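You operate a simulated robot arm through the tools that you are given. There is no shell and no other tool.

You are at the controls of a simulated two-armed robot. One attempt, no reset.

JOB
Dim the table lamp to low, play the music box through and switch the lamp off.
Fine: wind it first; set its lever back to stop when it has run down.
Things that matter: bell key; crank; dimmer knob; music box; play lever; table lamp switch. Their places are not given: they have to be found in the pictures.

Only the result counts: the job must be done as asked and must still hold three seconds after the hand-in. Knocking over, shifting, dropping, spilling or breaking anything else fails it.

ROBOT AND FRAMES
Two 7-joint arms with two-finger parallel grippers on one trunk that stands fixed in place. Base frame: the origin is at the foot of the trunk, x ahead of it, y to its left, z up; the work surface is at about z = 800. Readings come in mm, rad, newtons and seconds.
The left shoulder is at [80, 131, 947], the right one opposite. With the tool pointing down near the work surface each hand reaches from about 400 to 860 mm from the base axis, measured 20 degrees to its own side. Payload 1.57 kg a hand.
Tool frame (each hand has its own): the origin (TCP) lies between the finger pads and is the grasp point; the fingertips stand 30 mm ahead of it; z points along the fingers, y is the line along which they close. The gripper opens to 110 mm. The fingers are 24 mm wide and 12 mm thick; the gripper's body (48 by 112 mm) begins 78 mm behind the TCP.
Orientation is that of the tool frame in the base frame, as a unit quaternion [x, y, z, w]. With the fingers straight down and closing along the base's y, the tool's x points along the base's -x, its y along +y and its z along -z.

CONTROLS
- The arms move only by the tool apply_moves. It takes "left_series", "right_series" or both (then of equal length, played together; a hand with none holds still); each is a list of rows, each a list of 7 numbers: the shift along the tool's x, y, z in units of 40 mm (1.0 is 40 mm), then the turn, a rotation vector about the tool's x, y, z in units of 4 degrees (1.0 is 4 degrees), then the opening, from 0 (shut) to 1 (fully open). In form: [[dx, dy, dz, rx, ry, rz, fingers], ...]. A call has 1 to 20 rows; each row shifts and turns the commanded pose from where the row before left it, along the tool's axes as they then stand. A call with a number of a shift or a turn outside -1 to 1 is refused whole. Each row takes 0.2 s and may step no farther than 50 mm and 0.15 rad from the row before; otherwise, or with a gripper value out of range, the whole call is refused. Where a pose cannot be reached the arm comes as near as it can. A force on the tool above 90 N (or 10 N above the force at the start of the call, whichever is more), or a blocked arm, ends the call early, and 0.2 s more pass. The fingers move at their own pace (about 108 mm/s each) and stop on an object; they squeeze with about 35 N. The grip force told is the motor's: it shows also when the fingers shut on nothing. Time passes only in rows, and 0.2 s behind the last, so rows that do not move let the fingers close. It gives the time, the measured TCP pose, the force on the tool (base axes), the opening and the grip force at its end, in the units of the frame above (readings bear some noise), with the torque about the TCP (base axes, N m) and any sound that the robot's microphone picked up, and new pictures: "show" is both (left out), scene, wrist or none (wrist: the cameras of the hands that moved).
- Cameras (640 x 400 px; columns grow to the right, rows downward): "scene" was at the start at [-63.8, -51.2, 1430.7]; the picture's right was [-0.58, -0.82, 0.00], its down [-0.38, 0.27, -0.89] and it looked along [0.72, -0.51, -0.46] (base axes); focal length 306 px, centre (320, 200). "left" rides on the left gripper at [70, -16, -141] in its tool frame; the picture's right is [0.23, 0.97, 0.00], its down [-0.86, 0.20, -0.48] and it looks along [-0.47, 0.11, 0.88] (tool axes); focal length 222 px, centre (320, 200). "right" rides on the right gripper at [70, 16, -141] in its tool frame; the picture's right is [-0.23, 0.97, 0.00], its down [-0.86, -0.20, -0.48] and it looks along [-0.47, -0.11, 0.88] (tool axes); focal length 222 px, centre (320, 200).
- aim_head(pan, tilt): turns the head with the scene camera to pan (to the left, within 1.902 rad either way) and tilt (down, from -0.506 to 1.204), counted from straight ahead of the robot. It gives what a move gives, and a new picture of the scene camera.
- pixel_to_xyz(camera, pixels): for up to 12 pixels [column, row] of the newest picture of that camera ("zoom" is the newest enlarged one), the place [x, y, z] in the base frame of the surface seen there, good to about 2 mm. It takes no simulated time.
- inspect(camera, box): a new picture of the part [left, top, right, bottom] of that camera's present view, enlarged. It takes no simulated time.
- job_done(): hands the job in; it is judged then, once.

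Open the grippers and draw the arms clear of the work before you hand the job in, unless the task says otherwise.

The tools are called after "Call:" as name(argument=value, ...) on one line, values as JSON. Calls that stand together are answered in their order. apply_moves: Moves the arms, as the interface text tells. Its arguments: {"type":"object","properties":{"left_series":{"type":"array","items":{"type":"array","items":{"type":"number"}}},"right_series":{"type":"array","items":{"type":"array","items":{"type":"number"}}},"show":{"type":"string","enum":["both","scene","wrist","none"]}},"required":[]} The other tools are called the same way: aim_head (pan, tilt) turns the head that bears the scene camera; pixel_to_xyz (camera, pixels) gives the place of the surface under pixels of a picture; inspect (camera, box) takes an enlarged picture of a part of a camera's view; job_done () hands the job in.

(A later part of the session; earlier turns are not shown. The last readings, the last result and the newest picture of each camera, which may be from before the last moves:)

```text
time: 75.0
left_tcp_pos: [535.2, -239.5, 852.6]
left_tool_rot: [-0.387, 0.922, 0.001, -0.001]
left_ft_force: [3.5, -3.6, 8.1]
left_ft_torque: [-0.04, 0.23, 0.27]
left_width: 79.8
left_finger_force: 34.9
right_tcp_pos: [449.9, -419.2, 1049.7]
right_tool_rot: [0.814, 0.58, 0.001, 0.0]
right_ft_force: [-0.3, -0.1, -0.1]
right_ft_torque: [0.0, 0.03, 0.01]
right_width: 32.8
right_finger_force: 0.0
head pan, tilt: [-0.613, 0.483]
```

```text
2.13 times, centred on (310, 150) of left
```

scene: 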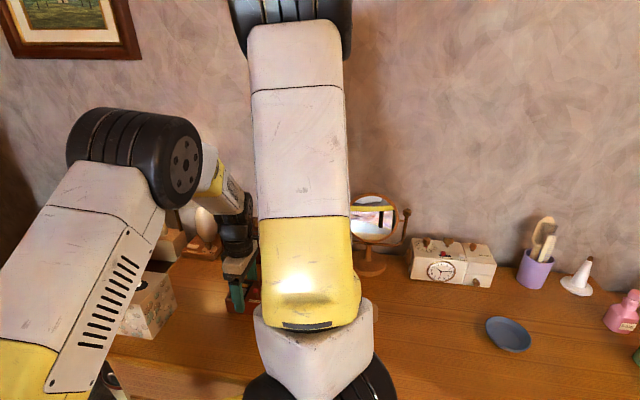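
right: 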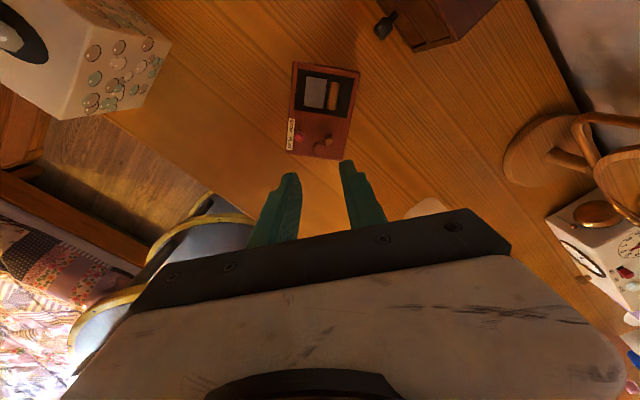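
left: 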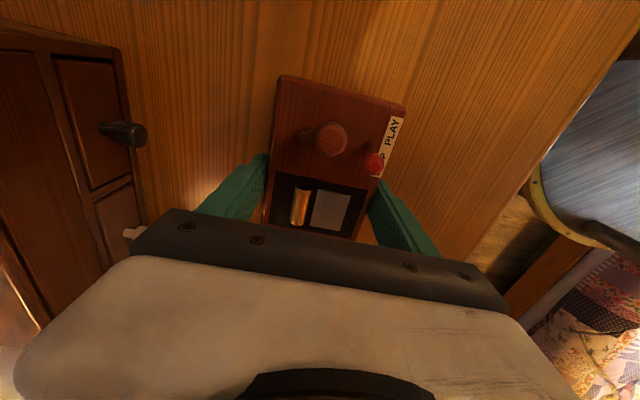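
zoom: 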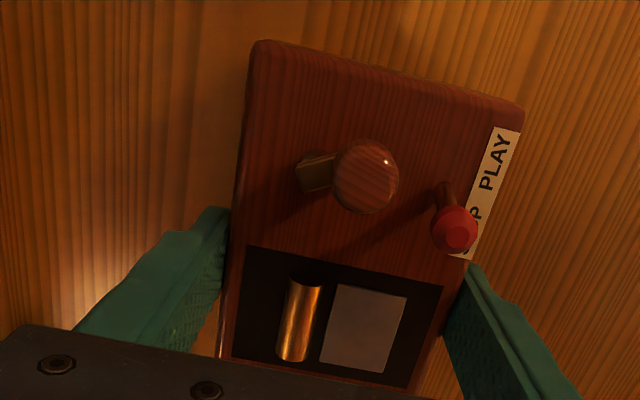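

Verify the restored box pose: corners and lever.

Call:
pixel_to_xyz(camera="zoom", pixels=[[260, 48], [517, 110], [365, 170], [455, 228], [500, 132], [312, 178], [318, 163], [330, 172], [398, 178], [365, 213], [335, 180], [300, 158]])

```text
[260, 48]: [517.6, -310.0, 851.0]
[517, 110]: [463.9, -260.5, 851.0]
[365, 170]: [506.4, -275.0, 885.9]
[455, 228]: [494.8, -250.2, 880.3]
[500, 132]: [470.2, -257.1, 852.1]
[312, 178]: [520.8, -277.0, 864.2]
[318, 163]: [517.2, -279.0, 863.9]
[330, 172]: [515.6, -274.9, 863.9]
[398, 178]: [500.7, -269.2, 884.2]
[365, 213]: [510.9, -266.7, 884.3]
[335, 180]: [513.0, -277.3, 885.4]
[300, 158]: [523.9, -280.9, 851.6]
```

Box is within 3.5 mm of its original pose. I nudge it by (-3.5,0), release, slide the left hand to the STOP end, tilt it 45° outward (so the right hand has room at the crank), and regrip.

Call:
apply_moves(left_series=[[0.06, 0.06, 0, 0, 0, 0, 0.5], [0, 0, 0, 0, 0, 0, 1], [0, 0, 0, 0, 0, 0, 1], [-0.575, 0, 0.16, 0, 0, 0, 1], [0, 0, 0, 0, 0.9375, 0, 1], [0, 0, 0, 0, 0.9375, 0, 1], [0, 0, 0, 0, 0.9375, 0, 1], [0, 0, 0, 0, 0.9375, 0, 1], [0, 0, 0, 0, 0.9375, 0, 1], [0, 0, 0, 0, 0.9375, 0, 1], [0, 0, 0, 0, 0.9375, 0, 1], [0, 0, 0, 0, 0.9375, 0, 1], [0, 0, 0, 0, 0.9375, 0, 1], [0, 0, 0, 0, 0.9375, 0, 1], [0, 0, 0, 0, 0.9375, 0, 1], [0, 0, 0, 0, 0.9375, 0, 1], [0, 0, 0, 0, 0, 0, 1]], show="both")

Call:
inspect(camera="left", box=[160, 60, 460, 240])

```text
time: 78.6
left_tcp_pos: [548.2, -223.6, 845.1]
left_tool_rot: [-0.357, 0.852, -0.148, -0.354]
left_ft_force: [0.1, 0.8, 1.2]
left_ft_torque: [-0.03, -0.02, 0.03]
left_width: 110.2
left_finger_force: 0.0
right_tcp_pos: [449.3, -418.8, 1049.8]
right_tool_rot: [0.814, 0.581, 0.0, -0.001]
right_ft_force: [0.3, 0.2, 0.0]
right_ft_torque: [0.0, 0.01, 0.02]
right_width: 32.6
right_finger_force: 0.2
head pan, tilt: [-0.613, 0.483]
```

scene: 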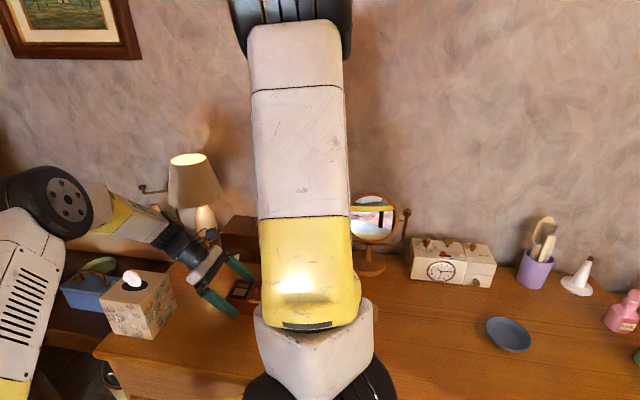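
left: 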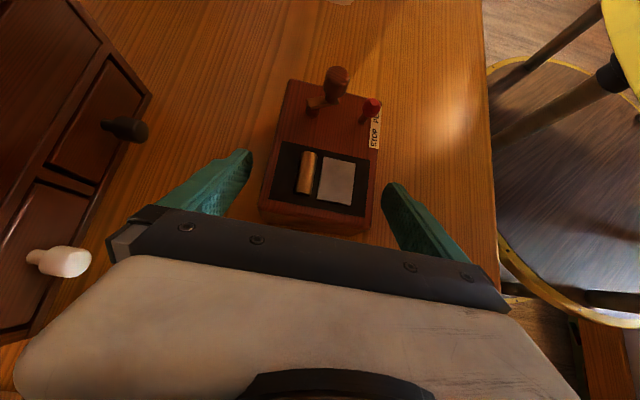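

```text
2.13 times, centred on (310, 150) of left
```

zoom: 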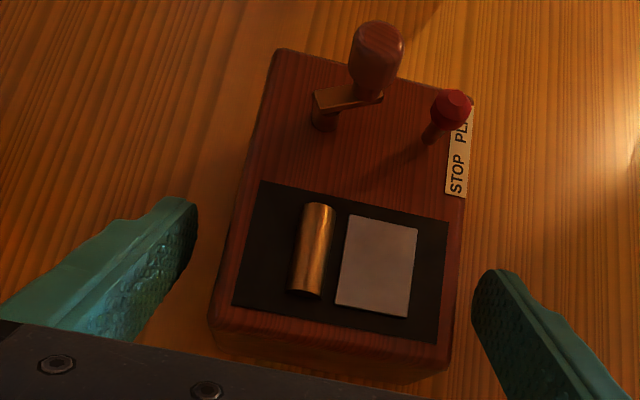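

Excellent view. Close the left fingers on the box and measure hub, handle and lever.

Call:
apply_moves(left_series=[[0, 0, 0, 0, 0, 0, 0.8], [0, 0, 0, 0, 0, 0, 0.6], [0, 0, 0, 0, 0, 0, 0.5], [0, 0, 0, 0, 0, 0, 0.5]], show="wrist")

Call:
inspect(camera="left", box=[260, 50, 400, 150])

```text
time: 79.6
left_tcp_pos: [549.5, -222.7, 845.3]
left_tool_rot: [-0.357, 0.852, -0.148, -0.354]
left_ft_force: [2.5, -2.5, 0.7]
left_ft_torque: [-0.27, -0.02, 0.17]
left_width: 80.1
left_finger_force: 35.0
right_tcp_pos: [450.4, -419.0, 1049.5]
right_tool_rot: [0.814, 0.581, 0.0, 0.0]
right_ft_force: [0.9, 0.6, -0.3]
right_ft_torque: [0.01, 0.0, 0.0]
right_width: 32.8
right_finger_force: 0.1
head pan, tilt: [-0.613, 0.483]
```

left: 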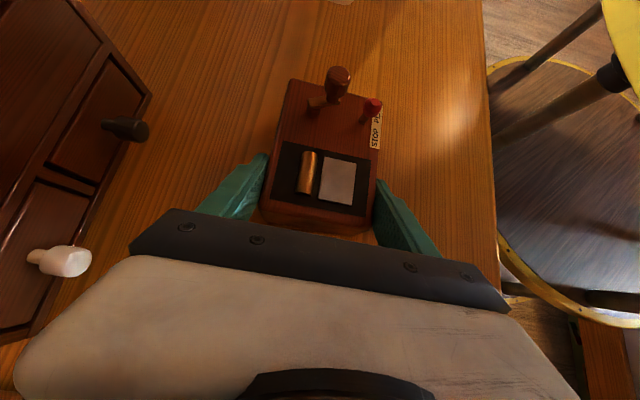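

```text
4.00 times, centred on (330, 100) of left
```

zoom: 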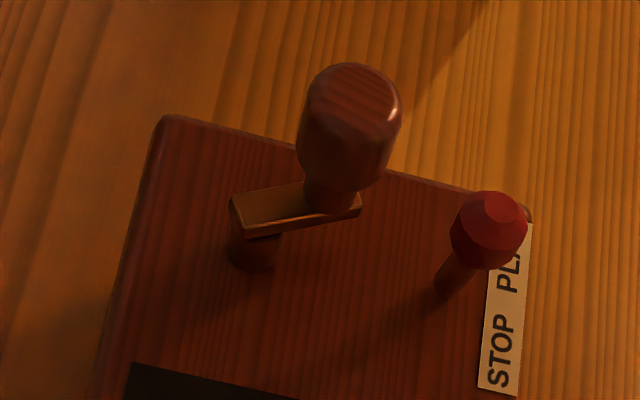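

Measure hub post, handle, and lever positions in this zoom.

Call:
pixel_to_xyz(camera="zoom", pixels=[[255, 262], [232, 255], [278, 255], [270, 205], [240, 210], [350, 90], [350, 140], [330, 190], [488, 230], [455, 270], [442, 292], [160, 120]])

```text
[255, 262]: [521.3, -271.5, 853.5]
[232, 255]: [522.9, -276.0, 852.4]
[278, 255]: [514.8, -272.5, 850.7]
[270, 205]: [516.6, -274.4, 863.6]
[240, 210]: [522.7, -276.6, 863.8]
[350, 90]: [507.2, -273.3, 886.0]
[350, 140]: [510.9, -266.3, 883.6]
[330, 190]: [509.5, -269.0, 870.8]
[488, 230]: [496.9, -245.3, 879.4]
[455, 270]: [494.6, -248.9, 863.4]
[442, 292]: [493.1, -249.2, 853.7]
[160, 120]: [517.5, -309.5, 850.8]
```

Hub ≈(518.5,-274.5), handle ≈(506.3,-272.3). With the box held, rotate the right hand back to heading -45° and bring it above the handle.

Call:
apply_moves(right_series=[[0, 0, 0, 0, 0, -1, 0.3], [0, 0, 0, 0, 0, -1, 0.3], [0, 0, 0, 0, 0, -1, 0.3], [0, 0, 0, 0, 0, -1, 0.3], [0, 0, 0, 0, 0, -1, 0.3], [0, 0, 0, 0, 0, -1, 0.3], [0, 0, 0, 0, 0, -1, 0.3], [0, 0, 0, 0, 0, -1, 0.3], [0, 0, 0, 0, 0, -1, 0.3], [0, 0, 0, 0, 0, -1, 0.3], [0, 0, 0, 0, 0, -1, 0.3], [0, 0, 0, 0, 0, -1, 0.3], [0, 0, 0, 0, 0, -1, 0.3], [0, 0, 0, 0, 0, -1, 0.3], [0, 0, 0, 0, 0, -1, 0.3], [0, 0, 0, 0, 0, -1, 0.3], [0.402, 0.897, 0.5, 0, 0, 0, 0.25], [0.402, 0.897, 0.5, 0, 0, 0, 0.25], [0.402, 0.897, 0.5, 0, 0, 0, 0.25], [0.402, 0.897, 0.5, 0, 0, 0, 0.25]], show="both")

Call:
inspect(camera="left", box=[200, 0, 460, 180])

```text
time: 83.8
left_tcp_pos: [549.7, -223.6, 844.9]
left_tool_rot: [-0.357, 0.853, -0.147, -0.353]
left_ft_force: [1.8, 1.4, 2.5]
left_ft_torque: [-0.42, 0.02, 0.08]
left_width: 79.9
left_finger_force: 35.2
right_tcp_pos: [507.0, -271.2, 969.0]
right_tool_rot: [0.384, 0.923, 0.0, 0.0]
right_ft_force: [-0.5, -0.2, 0.0]
right_ft_torque: [0.03, 0.0, -0.01]
right_width: 27.8
right_finger_force: 0.0
head pan, tilt: [-0.613, 0.483]
```

scene: 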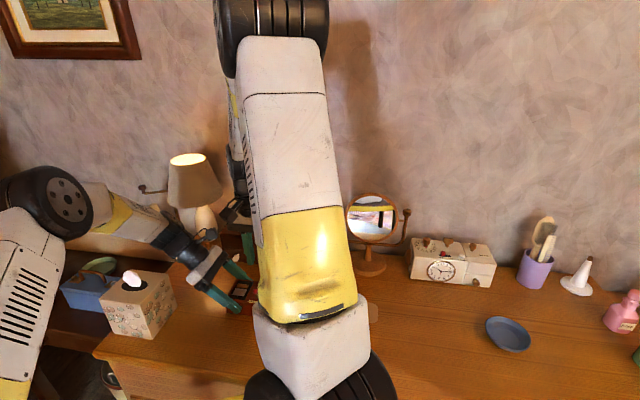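
right: 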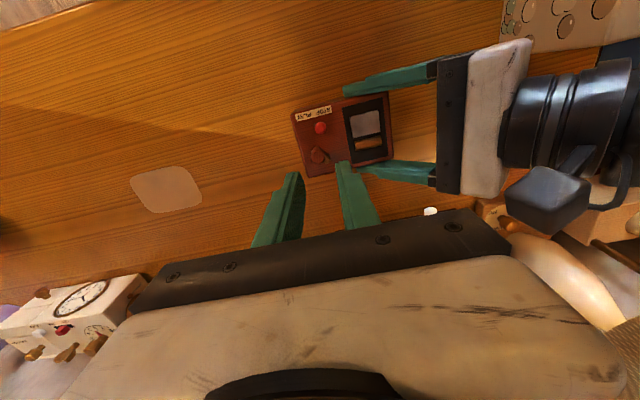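

```text
2.22 times, centred on (330, 90) of left
```

zoom: 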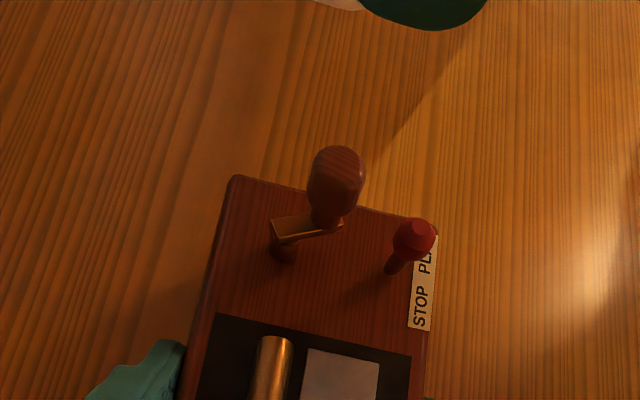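

The right hand is above the handle; zoom in the right view to refine the handle and hub position.

Call:
inspect(camera="right", box=[285, 90, 385, 180])

```text
4.44 times, centred on (335, 135) of right
```

zoom: 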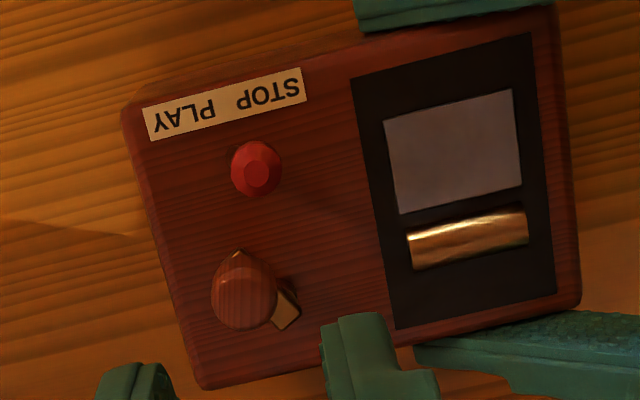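

Call:
pixel_to_xyz(camera="zoom", pixels=[[243, 290], [212, 300], [276, 290], [243, 325], [243, 258], [287, 305], [296, 312], [237, 253], [256, 172], [205, 380], [130, 115], [575, 300]])

```text
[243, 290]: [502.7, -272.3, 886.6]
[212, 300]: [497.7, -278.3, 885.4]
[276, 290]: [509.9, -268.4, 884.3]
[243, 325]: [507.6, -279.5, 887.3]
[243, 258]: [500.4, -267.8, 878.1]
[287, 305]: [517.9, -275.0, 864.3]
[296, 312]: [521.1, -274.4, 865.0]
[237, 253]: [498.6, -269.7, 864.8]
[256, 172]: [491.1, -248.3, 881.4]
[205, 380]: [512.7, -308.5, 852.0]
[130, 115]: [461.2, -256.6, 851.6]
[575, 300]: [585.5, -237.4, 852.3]
```

Refined: handle axis ≈(504,-273.4), hub ≈(518.3,-275.5), radius ≈14.4, handle angle ≈171°. Lower the right hand onto the handle.

Call:
apply_moves(right_series=[[0.014, -0.092, 0, 0, 0, 0, 0.25], [0, 0, 0.875, 0, 0, 0, 0.25], [0, 0, 0.86, 0, 0, 0, 0.25], [0, 0, 0, 0, 0, 0, 0.25]], show="wrist")

Call:
inspect(camera="left", box=[230, 30, 430, 170])

Call:
inspect(camera="right", box=[270, 90, 390, 200])

```text
time: 84.8
left_tcp_pos: [548.5, -222.1, 846.0]
left_tool_rot: [-0.356, 0.852, -0.147, -0.353]
left_ft_force: [-0.3, 2.5, 3.0]
left_ft_torque: [-0.13, -0.22, 0.07]
left_width: 79.8
left_finger_force: 35.2
right_tcp_pos: [502.7, -274.2, 900.2]
right_tool_rot: [0.382, 0.924, 0.0, -0.001]
right_ft_force: [-0.2, 0.7, 0.0]
right_ft_torque: [-0.05, -0.01, 0.0]
right_width: 27.5
right_finger_force: 0.1
head pan, tilt: [-0.613, 0.483]
```

right: 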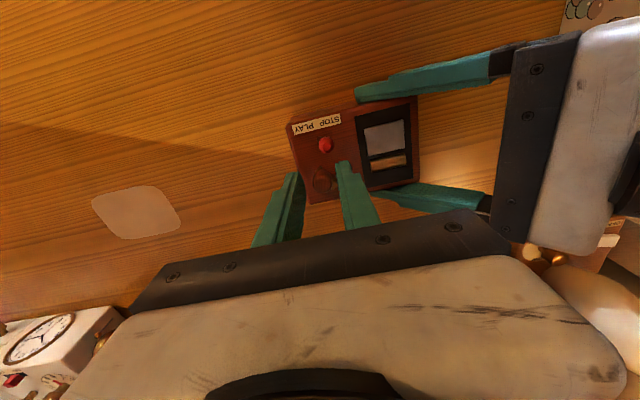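

```text
2.86 times, centred on (330, 100) of left
```

zoom: 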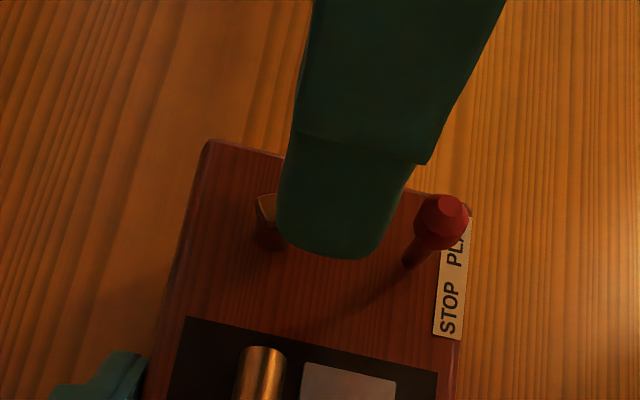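

```text
3.64 times, centred on (330, 145) of right
```

zoom: 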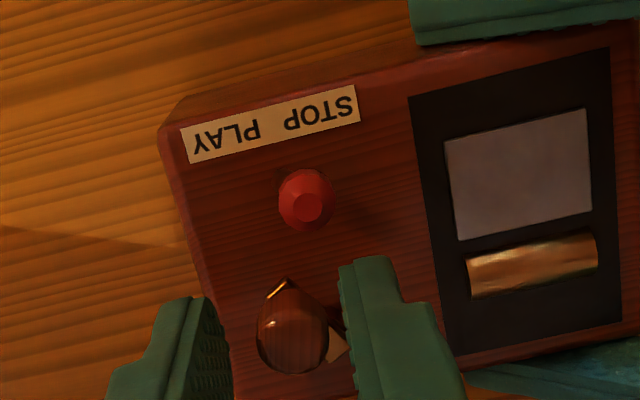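

The handle sits between the right fingers. Close to just about its width (15.1 mm) and read the squeeze.

Call:
apply_moves(right_series=[[0, 0, 0, 0, 0, 0, 0.15], [0, 0, 0, 0, 0, 0, 0.14], [0, 0, 0, 0, 0, 0, 0.137], [0, 0, 0, 0, 0, 0, 0.137]], show="none")

```text
time: 85.8
left_tcp_pos: [549.7, -223.2, 847.1]
left_tool_rot: [-0.357, 0.852, -0.147, -0.353]
left_ft_force: [-2.4, 1.4, 3.4]
left_ft_torque: [0.14, -0.26, 0.07]
left_width: 80.0
left_finger_force: 35.1
right_tcp_pos: [503.1, -274.2, 901.1]
right_tool_rot: [0.383, 0.924, -0.001, 0.0]
right_ft_force: [2.0, 2.9, -0.8]
right_ft_torque: [0.06, -0.09, 0.03]
right_width: 18.8
right_finger_force: 2.3
head pan, tilt: [-0.613, 0.483]
```

Only one finger touches (tool pushed along +y), so the handle is ≈1.8 mm off centre. Shift +y and close again.

Call:
apply_moves(right_series=[[0, 0.04, 0, 0, 0, 0, 0.137], [0, 0.01, 0, 0, 0, 0, 0.137], [0, 0, 0, 0, 0, 0, 0.137]], show="none")

```text
time: 86.6
left_tcp_pos: [548.2, -222.5, 845.7]
left_tool_rot: [-0.357, 0.852, -0.148, -0.353]
left_ft_force: [-1.2, 1.6, 2.7]
left_ft_torque: [-0.4, 0.13, -0.16]
left_width: 79.5
left_finger_force: 35.0
right_tcp_pos: [504.5, -272.7, 901.2]
right_tool_rot: [0.383, 0.924, -0.001, 0.001]
right_ft_force: [0.8, 0.1, 0.1]
right_ft_torque: [-0.03, -0.01, -0.02]
right_width: 15.4
right_finger_force: 0.1
head pan, tilt: [-0.613, 0.483]
```

Centred now, with nearly zero squeeze at 15.1 mm. Try 14.85 mm for a light squeeze.

Call:
apply_moves(right_series=[[0, 0, 0, 0, 0, 0, 0.135], [0, 0, 0, 0, 0, 0, 0.135], [0, 0, 0, 0, 0, 0, 0.135]], show="none")

```text
time: 87.4
left_tcp_pos: [548.8, -222.5, 846.2]
left_tool_rot: [-0.357, 0.852, -0.148, -0.353]
left_ft_force: [-2.2, 1.2, 1.8]
left_ft_torque: [-0.35, 0.15, -0.18]
left_width: 79.8
left_finger_force: 35.2
right_tcp_pos: [504.3, -273.9, 900.9]
right_tool_rot: [0.382, 0.924, 0.0, 0.0]
right_ft_force: [-0.6, -0.4, -0.2]
right_ft_torque: [-0.01, 0.0, 0.03]
right_width: 16.1
right_finger_force: 0.2
head pan, tilt: [-0.613, 0.483]
```

Still no squeeze; try 14.3 mm.

Call:
apply_moves(right_series=[[0, 0, 0, 0, 0, 0, 0.131], [0, 0, 0, 0, 0, 0, 0.131]], show="none")

Call:
apply_moves(right_series=[[0, 0, 0, 0, 0, 0, 0.128], [0, 0, 0, 0, 0, 0, 0.128]], show="wrist")

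```text
time: 88.0
left_tcp_pos: [547.7, -223.1, 846.5]
left_tool_rot: [-0.357, 0.853, -0.147, -0.353]
left_ft_force: [-2.7, 0.4, 1.8]
left_ft_torque: [-0.21, 0.16, -0.12]
left_width: 80.2
left_finger_force: 34.9
right_tcp_pos: [503.0, -273.1, 901.4]
right_tool_rot: [0.382, 0.924, 0.001, 0.0]
right_ft_force: [-0.5, -0.8, -0.3]
right_ft_torque: [-0.06, 0.0, 0.01]
right_width: 15.8
right_finger_force: 0.1
head pan, tilt: [-0.613, 0.483]
```

```text
time: 88.6
left_tcp_pos: [547.9, -221.9, 846.4]
left_tool_rot: [-0.357, 0.852, -0.147, -0.353]
left_ft_force: [-2.3, 1.3, 1.1]
left_ft_torque: [-0.17, 0.08, -0.09]
left_width: 79.9
left_finger_force: 34.9
right_tcp_pos: [505.0, -271.4, 900.4]
right_tool_rot: [0.383, 0.924, 0.0, 0.0]
right_ft_force: [-0.6, 0.2, 0.3]
right_ft_torque: [0.02, -0.01, 0.01]
right_width: 15.3
right_finger_force: 17.7
head pan, tilt: [-0.613, 0.483]
```

right: 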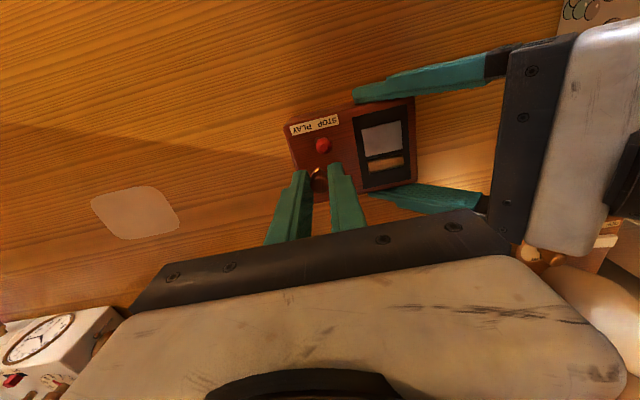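

At 14.1 mm the squeeze is ≈18 N – a light grip. With the box held by the left hand, test a 40° clockwise orbit of the handle at constant hand orientation.

Call:
apply_moves(right_series=[[0.0173, 0.0262, 0, 0, 0, 0, 0.129], [0.015, 0.0276, 0, 0, 0, 0, 0.129], [0.0125, 0.0288, 0, 0, 0, 0, 0.129], [0.01, 0.0298, 0, 0, 0, 0, 0.129], [0.0073, 0.0305, 0, 0, 0, 0, 0.129], [0.0046, 0.0311, 0, 0, 0, 0, 0.129], [0.0019, 0.0313, 0, 0, 0, 0, 0.129], [-0.0008, 0.0314, 0, 0, 0, 0, 0.129]], show="wrist")

Call:
inspect(camera="right", box=[270, 90, 430, 200])

Call:
inspect(camera="left", box=[230, 30, 430, 170])

```text
time: 90.4
left_tcp_pos: [548.5, -222.1, 845.9]
left_tool_rot: [-0.357, 0.852, -0.148, -0.353]
left_ft_force: [1.9, 1.1, 1.7]
left_ft_torque: [-0.17, -0.01, 0.13]
left_width: 79.9
left_finger_force: 35.1
right_tcp_pos: [508.3, -264.5, 900.5]
right_tool_rot: [0.382, 0.924, 0.0, 0.001]
right_ft_force: [-2.1, -1.9, -0.2]
right_ft_torque: [-0.04, 0.08, 0.01]
right_width: 16.2
right_finger_force: 0.9
head pan, tilt: [-0.613, 0.483]
```

right: 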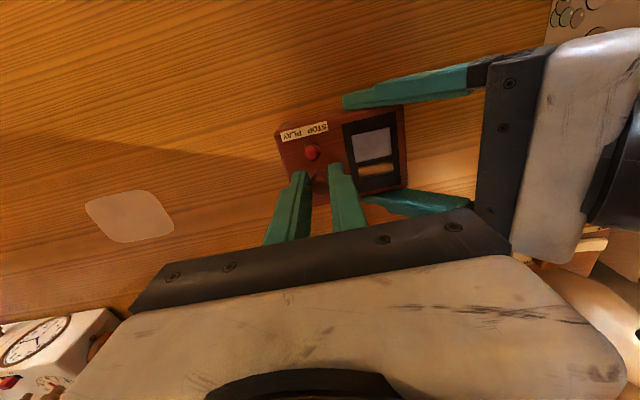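

```text
3.64 times, centred on (350, 145) of right
```

zoom: 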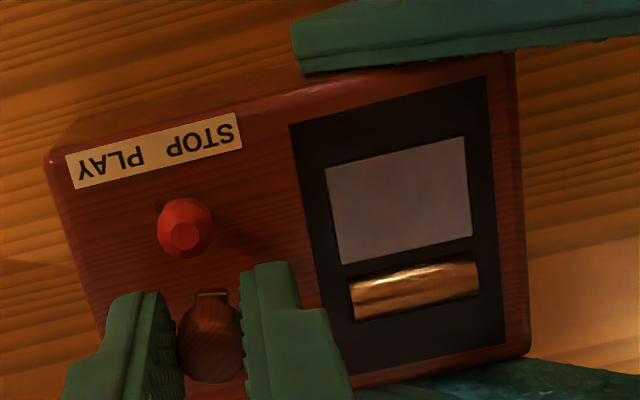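

```text
2.86 times, centred on (330, 100) of left
```

zoom: 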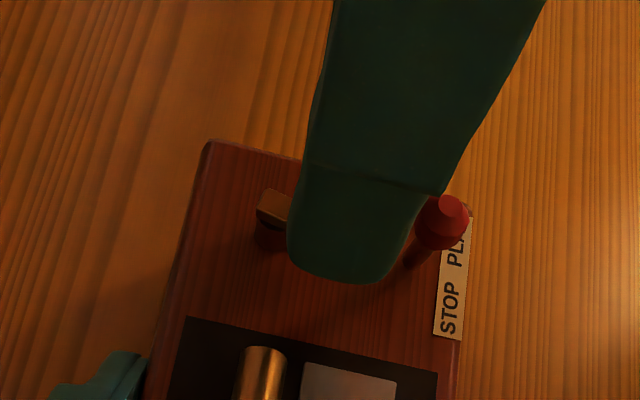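

The crank followed (≈40°, now pointing to the front), the box stayed, resisting force only ≈3 N. Continue clockwise 64° with a slightly firmer squeeze toward the zone where motion is along the pads.

Call:
apply_moves(right_series=[[-0.007, 0.0497, 0, 0, 0, 0, 0.129], [-0.0138, 0.0483, 0, 0, 0, 0, 0.129], [-0.0204, 0.0459, 0, 0, 0, 0, 0.129], [-0.0266, 0.0426, 0, 0, 0, 0, 0.129], [-0.0323, 0.0385, 0, 0, 0, 0, 0.128], [-0.0373, 0.0336, 0, 0, 0, 0, 0.128], [-0.0417, 0.0281, 0, 0, 0, 0, 0.128], [-0.0451, 0.022, 0, 0, 0, 0, 0.128]], show="wrist")

Call:
inspect(camera="right", box=[250, 90, 410, 200])

Call:
inspect(camera="left", box=[230, 30, 430, 170])

```text
time: 92.2
left_tcp_pos: [547.9, -221.7, 846.1]
left_tool_rot: [-0.357, 0.852, -0.148, -0.354]
left_ft_force: [6.0, 1.3, 1.2]
left_ft_torque: [-0.11, -0.07, 0.19]
left_width: 79.7
left_finger_force: 35.3
right_tcp_pos: [524.0, -261.1, 900.6]
right_tool_rot: [0.382, 0.924, 0.0, 0.0]
right_ft_force: [-4.7, -2.2, -0.2]
right_ft_torque: [-0.08, 0.12, -0.02]
right_width: 19.0
right_finger_force: 3.1
head pan, tilt: [-0.613, 0.483]
```

right: 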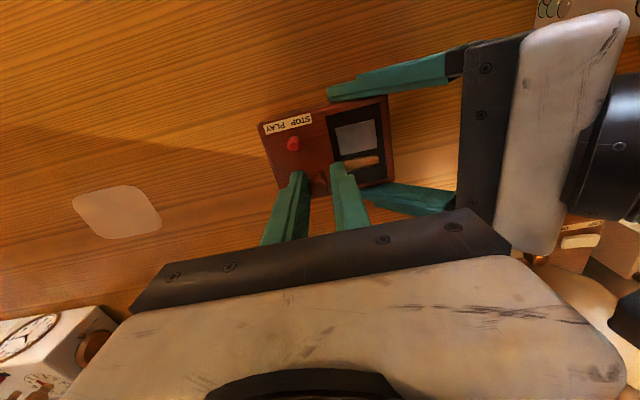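

```text
3.64 times, centred on (330, 145) of right
```

zoom: 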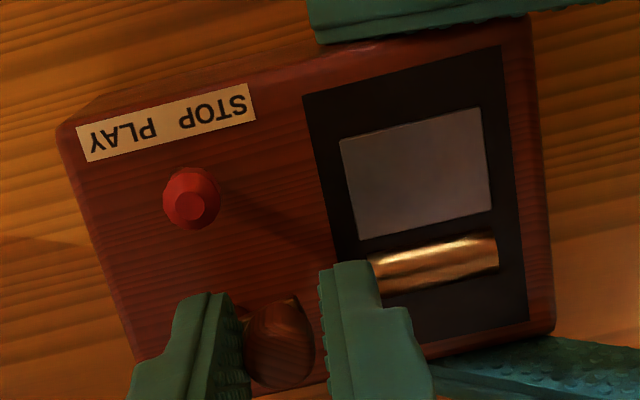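

```text
2.86 times, centred on (330, 100) of left
```

zoom: 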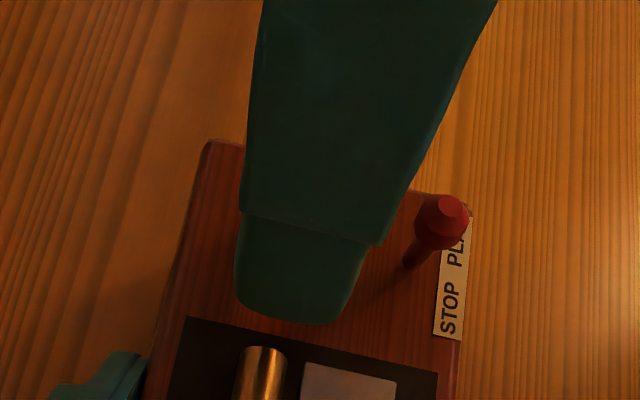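

The handle now lags against one finger (gap on the other side), as expected near the dead zone. Test a firmer squeeze and a short further orbit to see whether the crank (and not the box) turns.

Call:
apply_moves(right_series=[[0, -0.02, 0, 0, 0, 0, 0.12], [0, 0, 0, 0, 0, 0, 0.12], [-0.0478, 0.0155, 0, 0, 0, 0, 0.12], [-0.0495, 0.0087, 0, 0, 0, 0, 0.12], [-0.0502, 0.0018, 0, 0, 0, 0, 0.12], [-0.0499, -0.0053, 0, 0, 0, 0, 0.12]], show="wrist")

Call:
inspect(camera="right", box=[250, 90, 410, 200])

Call:
inspect(camera="left", box=[230, 30, 430, 170])

```text
time: 93.6
left_tcp_pos: [548.5, -222.5, 846.7]
left_tool_rot: [-0.358, 0.852, -0.148, -0.352]
left_ft_force: [5.6, 3.1, 0.8]
left_ft_torque: [-0.07, 0.03, 0.24]
left_width: 79.6
left_finger_force: 34.9
right_tcp_pos: [529.0, -266.7, 899.1]
right_tool_rot: [0.383, 0.924, 0.0, -0.001]
right_ft_force: [-6.7, -2.2, -1.0]
right_ft_torque: [-0.09, 0.14, -0.01]
right_width: 19.4
right_finger_force: 3.2
head pan, tilt: [-0.613, 0.483]
```

right: 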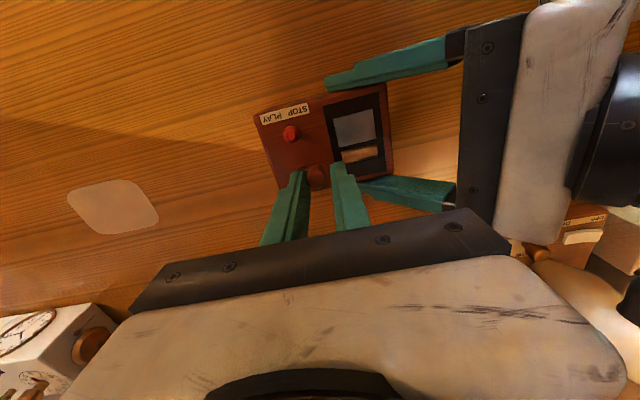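

```text
3.64 times, centred on (330, 145) of right
```

zoom: 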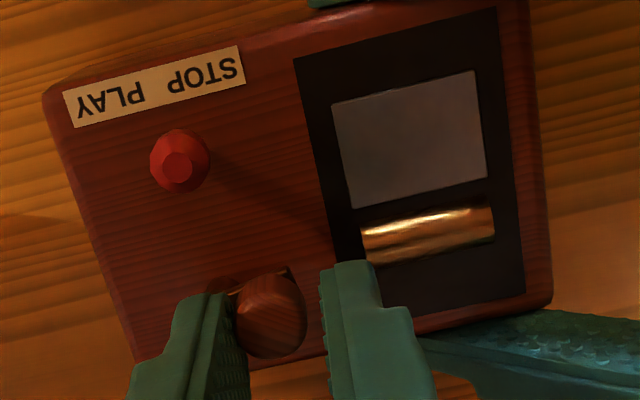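

```text
2.86 times, centred on (330, 100) of left
```

zoom: 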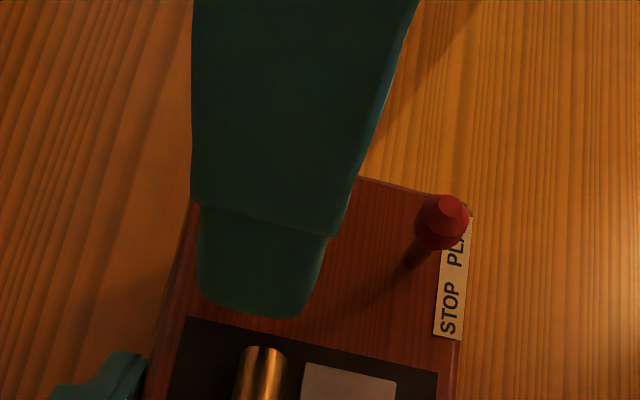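

Box still steady (label unchanged in the left view); the crank is following at about 40–50°. Continue the orbit past the dead zone.

Call:
apply_moves(right_series=[[-0.0487, -0.0121, 0, 0, 0, 0, 0.12], [-0.0466, -0.0188, 0, 0, 0, 0, 0.12], [-0.0435, -0.0251, 0, 0, 0, 0, 0.12], [-0.0396, -0.0309, 0, 0, 0, 0, 0.12], [-0.0349, -0.0361, 0, 0, 0, 0, 0.12], [-0.0295, -0.0406, 0, 0, 0, 0, 0.12]], show="wrist")

Call:
inspect(camera="right", box=[250, 90, 410, 200])

Call:
inspect(camera="left", box=[230, 30, 430, 170])

```text
time: 95.0
left_tcp_pos: [547.4, -224.1, 846.1]
left_tool_rot: [-0.357, 0.852, -0.149, -0.353]
left_ft_force: [0.3, -15.2, -3.6]
left_ft_torque: [0.48, -0.55, 0.4]
left_width: 80.0
left_finger_force: 34.0
right_tcp_pos: [533.3, -276.3, 900.5]
right_tool_rot: [0.382, 0.924, 0.001, 0.0]
right_ft_force: [1.1, 16.5, 4.4]
right_ft_torque: [0.73, 0.39, -0.23]
right_width: 15.0
right_finger_force: 31.2
head pan, tilt: [-0.613, 0.483]
```

right: 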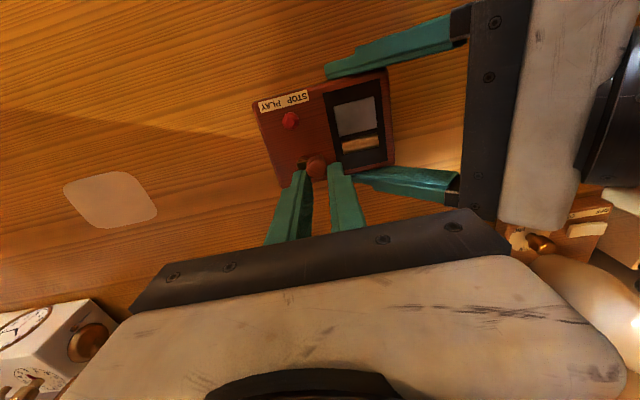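

```text
3.64 times, centred on (330, 145) of right
```

zoom: 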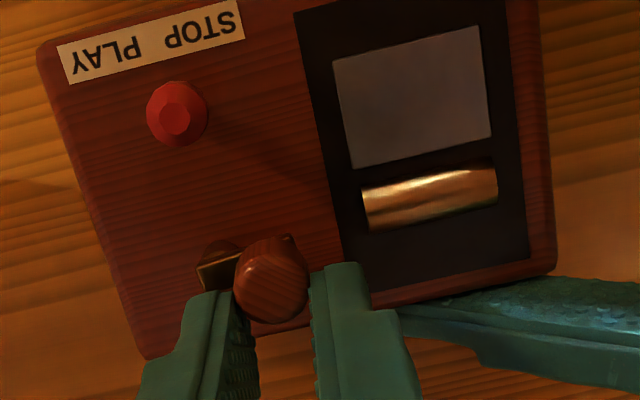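

```text
2.86 times, centred on (330, 100) of left
```

zoom: 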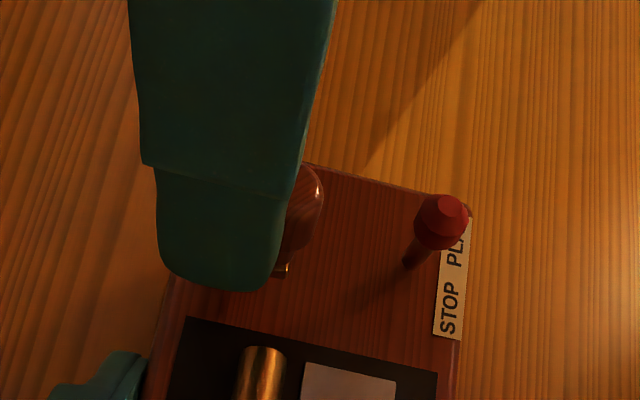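

The handle slipped to the pad edge in the dead zone (now ≈30°, 31 N squeeze, 16 N pull), box still held. I'll open slightly to relax and re-measure the handle.

Call:
apply_moves(right_series=[[0, 0, 0, 0, 0, 0, 0.22], [0, 0, 0, 0, 0, 0, 0.22], [0, 0, 0, 0, 0, 0, 0.22]], show="wrist")

Call:
inspect(camera="right", box=[280, 100, 380, 190])

```text
time: 95.8
left_tcp_pos: [547.3, -222.3, 846.2]
left_tool_rot: [-0.356, 0.853, -0.146, -0.354]
left_ft_force: [-4.3, 1.0, 2.2]
left_ft_torque: [-0.5, 0.34, -0.4]
left_width: 79.8
left_finger_force: 34.9
right_tcp_pos: [532.2, -278.8, 899.5]
right_tool_rot: [0.383, 0.924, 0.0, 0.0]
right_ft_force: [-0.4, -0.3, -0.4]
right_ft_torque: [0.06, -0.01, 0.05]
right_width: 24.2
right_finger_force: 0.0
head pan, tilt: [-0.613, 0.483]
```

right: 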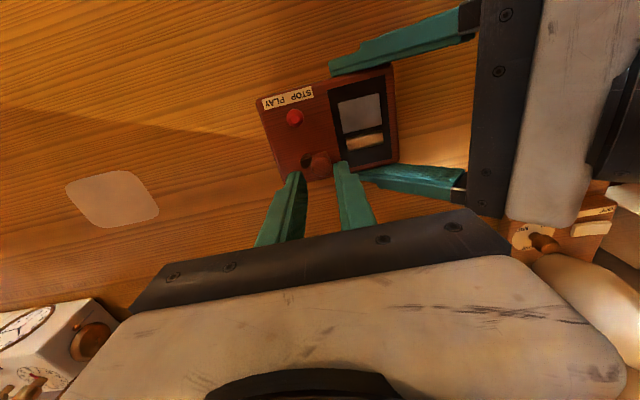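

```text
4.44 times, centred on (330, 145) of right
```

zoom: 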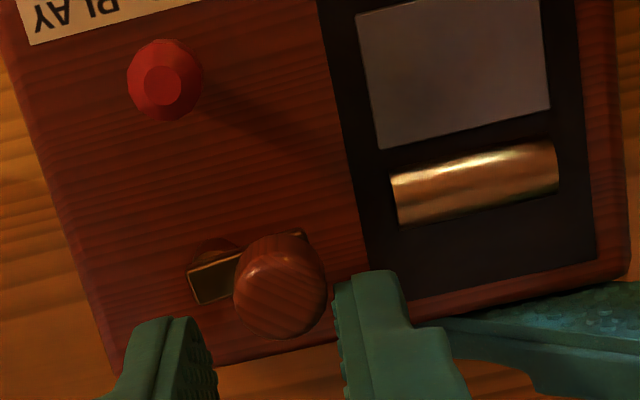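

Measure hub, arm and handle now.

Call:
pixel_to_xyz(camera="zoom", pixels=[[280, 280], [235, 285], [325, 285], [280, 330], [212, 272], [195, 285], [222, 248], [300, 235], [165, 85], [20, 30], [625, 270]])

```text
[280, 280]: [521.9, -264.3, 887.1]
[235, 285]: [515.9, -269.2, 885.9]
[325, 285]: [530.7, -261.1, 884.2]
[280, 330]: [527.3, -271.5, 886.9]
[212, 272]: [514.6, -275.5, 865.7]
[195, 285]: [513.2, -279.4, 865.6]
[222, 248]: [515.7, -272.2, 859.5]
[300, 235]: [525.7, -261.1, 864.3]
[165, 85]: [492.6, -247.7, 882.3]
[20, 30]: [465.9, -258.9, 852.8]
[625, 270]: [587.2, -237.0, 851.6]
```

Crank is at ≈57° now (about 160° wound). Strategy: in the "dead" zones grip firmly and yaw with the crank, elsewhere push it as a loose cage. Recentre on the handle (≈(523.3,-265)), grip, and yaw-follow 48°.

Call:
apply_moves(right_series=[[0.4, 0.087, 0, 0, 0, 0, 0.22], [0, 0, 0, 0, 0, 0, 0.22], [0, 0, 0, 0, 0, 0, 0.1], [0, 0, 0, 0, 0, 0, 0.1], [0, 0, 0, 0, 0, 0, 0.1]], show="wrist")

Call:
inspect(camera="right", box=[260, 100, 400, 200])

```text
time: 97.0
left_tcp_pos: [549.1, -222.3, 846.5]
left_tool_rot: [-0.357, 0.852, -0.148, -0.354]
left_ft_force: [-2.2, -3.2, 0.9]
left_ft_torque: [-0.17, 0.24, -0.09]
left_width: 79.7
left_finger_force: 35.0
right_tcp_pos: [522.2, -264.9, 900.7]
right_tool_rot: [0.383, 0.924, 0.0, 0.0]
right_ft_force: [1.4, 6.3, 1.9]
right_ft_torque: [0.02, -0.19, -0.02]
right_width: 14.9
right_finger_force: 30.4
head pan, tilt: [-0.613, 0.483]
```

right: 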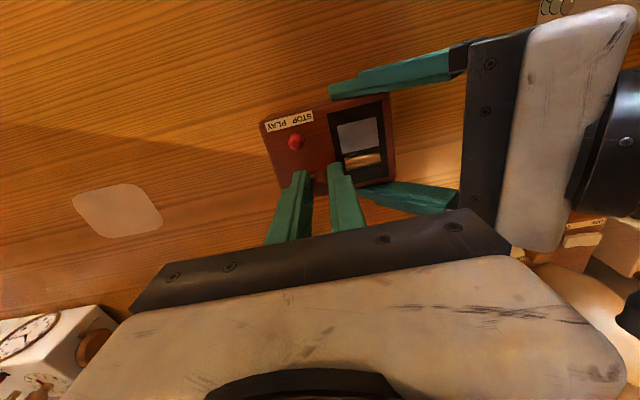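

```text
4.00 times, centred on (330, 150) of right
```

zoom: 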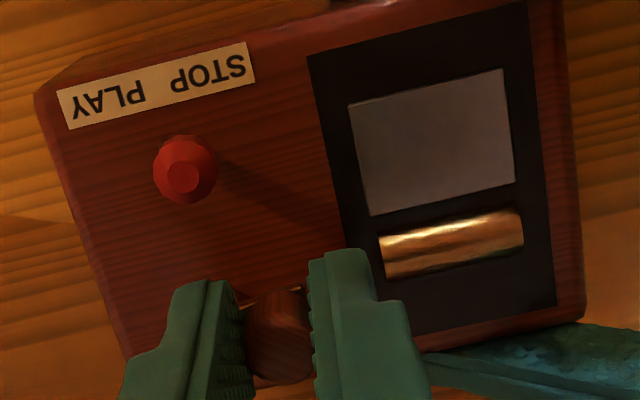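

Firm, centred grip. Yaw-follow clockwise 48° about the hub.

Call:
apply_moves(right_series=[[-0.0224, 0.0039, 0, 0, 0, 1, 0.1], [-0.0224, 0.0039, 0, 0, 0, 1, 0.1], [-0.0224, 0.0039, 0, 0, 0, 1, 0.1], [-0.0224, 0.0039, 0, 0, 0, 1, 0.1], [-0.0224, 0.0039, 0, 0, 0, 1, 0.1], [-0.0224, 0.0039, 0, 0, 0, 1, 0.1], [-0.0224, 0.0039, 0, 0, 0, 1, 0.1], [-0.0224, 0.0039, 0, 0, 0, 1, 0.1], [-0.0224, 0.0039, 0, 0, 0, 1, 0.1], [-0.0224, 0.0039, 0, 0, 0, 1, 0.1], [-0.0224, 0.0039, 0, 0, 0, 1, 0.1], [-0.0224, 0.0039, 0, 0, 0, 1, 0.1]], show="wrist")

Call:
inspect(camera="right", box=[240, 70, 420, 210])

Call:
inspect(camera="left", box=[230, 30, 430, 170])

```text
time: 99.6
left_tcp_pos: [547.6, -223.1, 848.0]
left_tool_rot: [-0.356, 0.852, -0.148, -0.354]
left_ft_force: [-13.4, -11.8, 4.9]
left_ft_torque: [-0.12, -0.5, -0.4]
left_width: 79.7
left_finger_force: 34.7
right_tcp_pos: [530.6, -272.9, 900.7]
right_tool_rot: [0.726, 0.687, -0.001, -0.001]
right_ft_force: [13.2, 12.7, -4.8]
right_ft_torque: [0.41, -0.21, -0.09]
right_width: 15.0
right_finger_force: 30.9
head pan, tilt: [-0.613, 0.483]
```

right: 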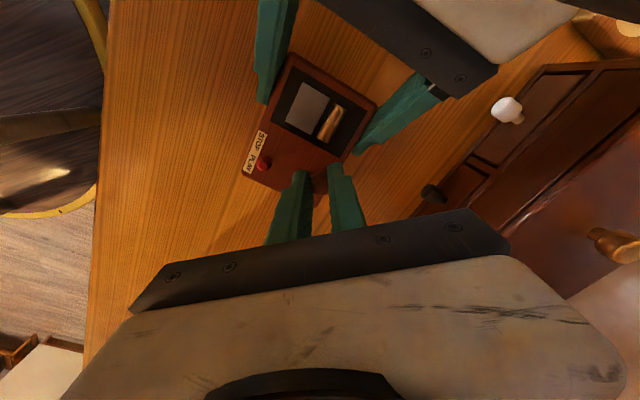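

```text
2.86 times, centred on (330, 140) of right
```

zoom: 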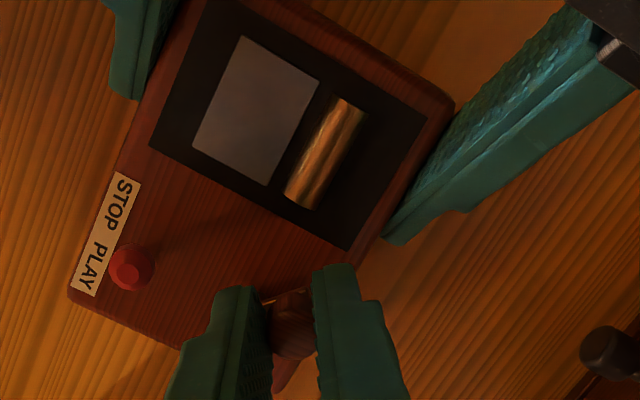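

```text
2.86 times, centred on (330, 100) of left
```

zoom: 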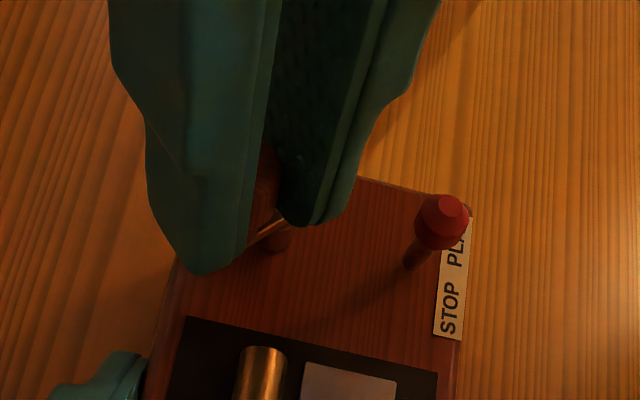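

Crank is now at ≈10°. Relax the grip, yaw back 48° around the handle, close to a snug cage, and push on through the next half-turn's easy zone.

Call:
apply_moves(right_series=[[0, 0, 0, 0, 0, 0, 0.2], [0, 0, 0, 0, 0, -1, 0.2], [0, 0, 0, 0, 0, -1, 0.2], [0, 0, 0, 0, 0, -1, 0.2], [0, 0, 0, 0, 0, -1, 0.2], [0, 0, 0, 0, 0, -1, 0.2], [0, 0, 0, 0, 0, -1, 0.2], [0, 0, 0, 0, 0, -1, 0.2], [0, 0, 0, 0, 0, -1, 0.2], [0, 0, 0, 0, 0, -1, 0.2], [0, 0, 0, 0, 0, -1, 0.2], [0, 0, 0, 0, 0, -1, 0.2], [0, 0, 0, 0, 0, -1, 0.2], [0, 0, 0, 0, 0, 0, 0.14], [0, 0, 0, 0, 0, 0, 0.137], [-0.0447, -0.0362, 0, 0, 0, 0, 0.137], [-0.0377, -0.0434, 0, 0, 0, 0, 0.137], [-0.0296, -0.0493, 0, 0, 0, 0, 0.137]], show="wrist")

Call:
inspect(camera="right", box=[260, 90, 420, 200])

Call:
inspect(camera="left", box=[230, 30, 430, 170])

```text
time: 103.4
left_tcp_pos: [547.0, -223.4, 846.6]
left_tool_rot: [-0.356, 0.852, -0.147, -0.353]
left_ft_force: [-1.0, -2.6, 2.1]
left_ft_torque: [0.17, -0.64, -0.09]
left_width: 79.7
left_finger_force: 35.5
right_tcp_pos: [528.4, -280.1, 900.8]
right_tool_rot: [0.382, 0.924, 0.0, -0.001]
right_ft_force: [3.3, 3.5, -0.1]
right_ft_torque: [0.09, -0.03, -0.02]
right_width: 19.8
right_finger_force: 2.6
head pan, tilt: [-0.613, 0.483]
```

right: 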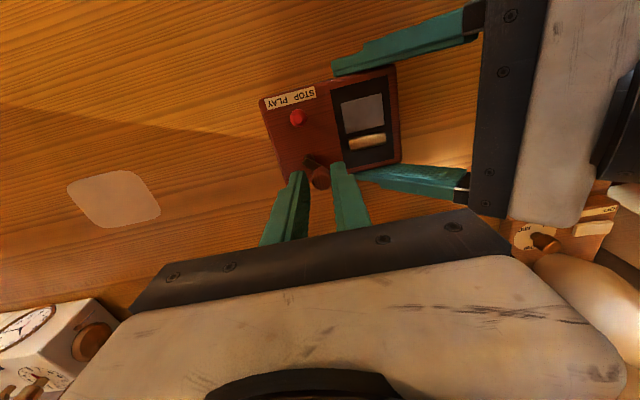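

```text
3.64 times, centred on (340, 145) of right
```

zoom: 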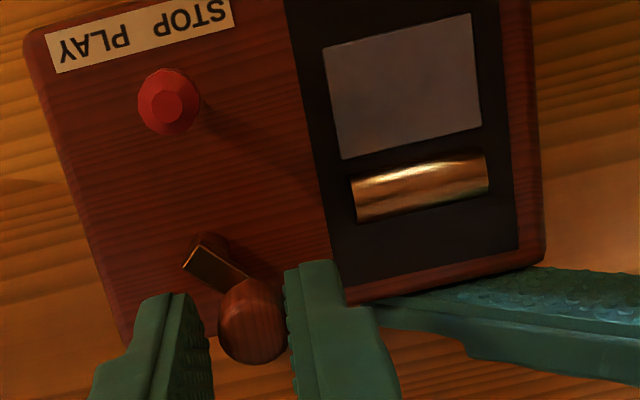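

```text
2.86 times, centred on (330, 100) of left
```

zoom: 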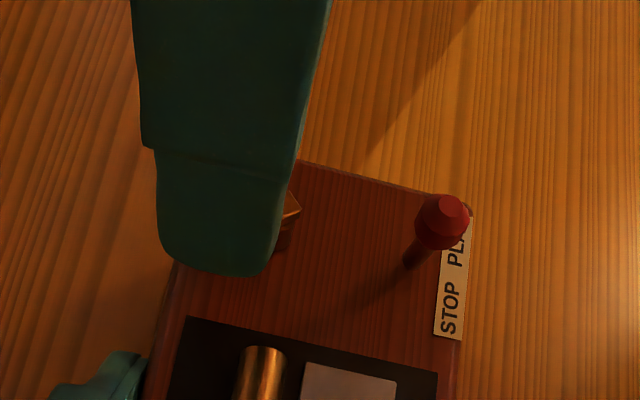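

The +y finger is pushing the handle nicely (crank ≈ -13°), box steady. Continue the cage push.

Call:
apply_moves(right_series=[[-0.0206, -0.0537, 0, 0, 0, 0, 0.137], [-0.011, -0.0565, 0, 0, 0, 0, 0.137], [-0.001, -0.0575, 0, 0, 0, 0, 0.137], [0.009, -0.0568, 0, 0, 0, 0, 0.137], [0.0187, -0.0544, 0, 0, 0, 0, 0.137], [0.0279, -0.0503, 0, 0, 0, 0, 0.137], [0.0362, -0.0447, 0, 0, 0, 0, 0.137], [0.0434, -0.0377, 0, 0, 0, 0, 0.137], [0.0493, -0.0296, 0, 0, 0, 0, 0.137]], show="wrist")

Call:
inspect(camera="right", box=[260, 90, 420, 200])

```text
time: 105.4
left_tcp_pos: [547.5, -222.6, 846.6]
left_tool_rot: [-0.357, 0.852, -0.147, -0.353]
left_ft_force: [-5.7, -2.2, 0.3]
left_ft_torque: [0.07, -0.33, -0.23]
left_width: 79.8
left_finger_force: 35.0
right_tcp_pos: [511.0, -288.0, 899.9]
right_tool_rot: [0.383, 0.924, 0.0, 0.0]
right_ft_force: [3.4, 1.6, -0.3]
right_ft_torque: [0.1, -0.09, -0.02]
right_width: 19.8
right_finger_force: 1.8
head pan, tilt: [-0.613, 0.483]
```

right: 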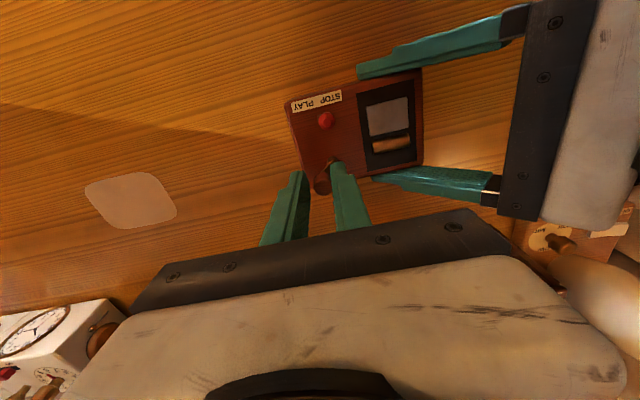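

```text
3.64 times, centred on (340, 145) of right
```

zoom: 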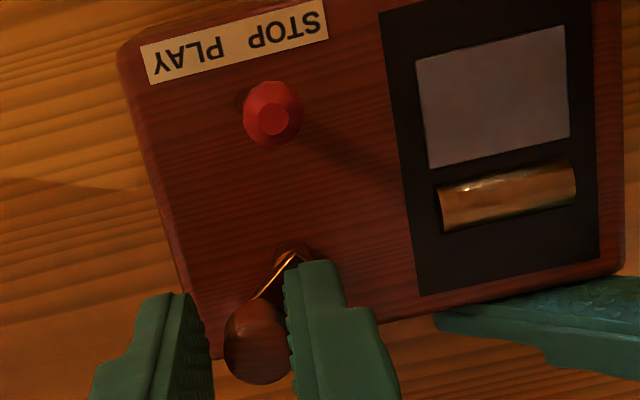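

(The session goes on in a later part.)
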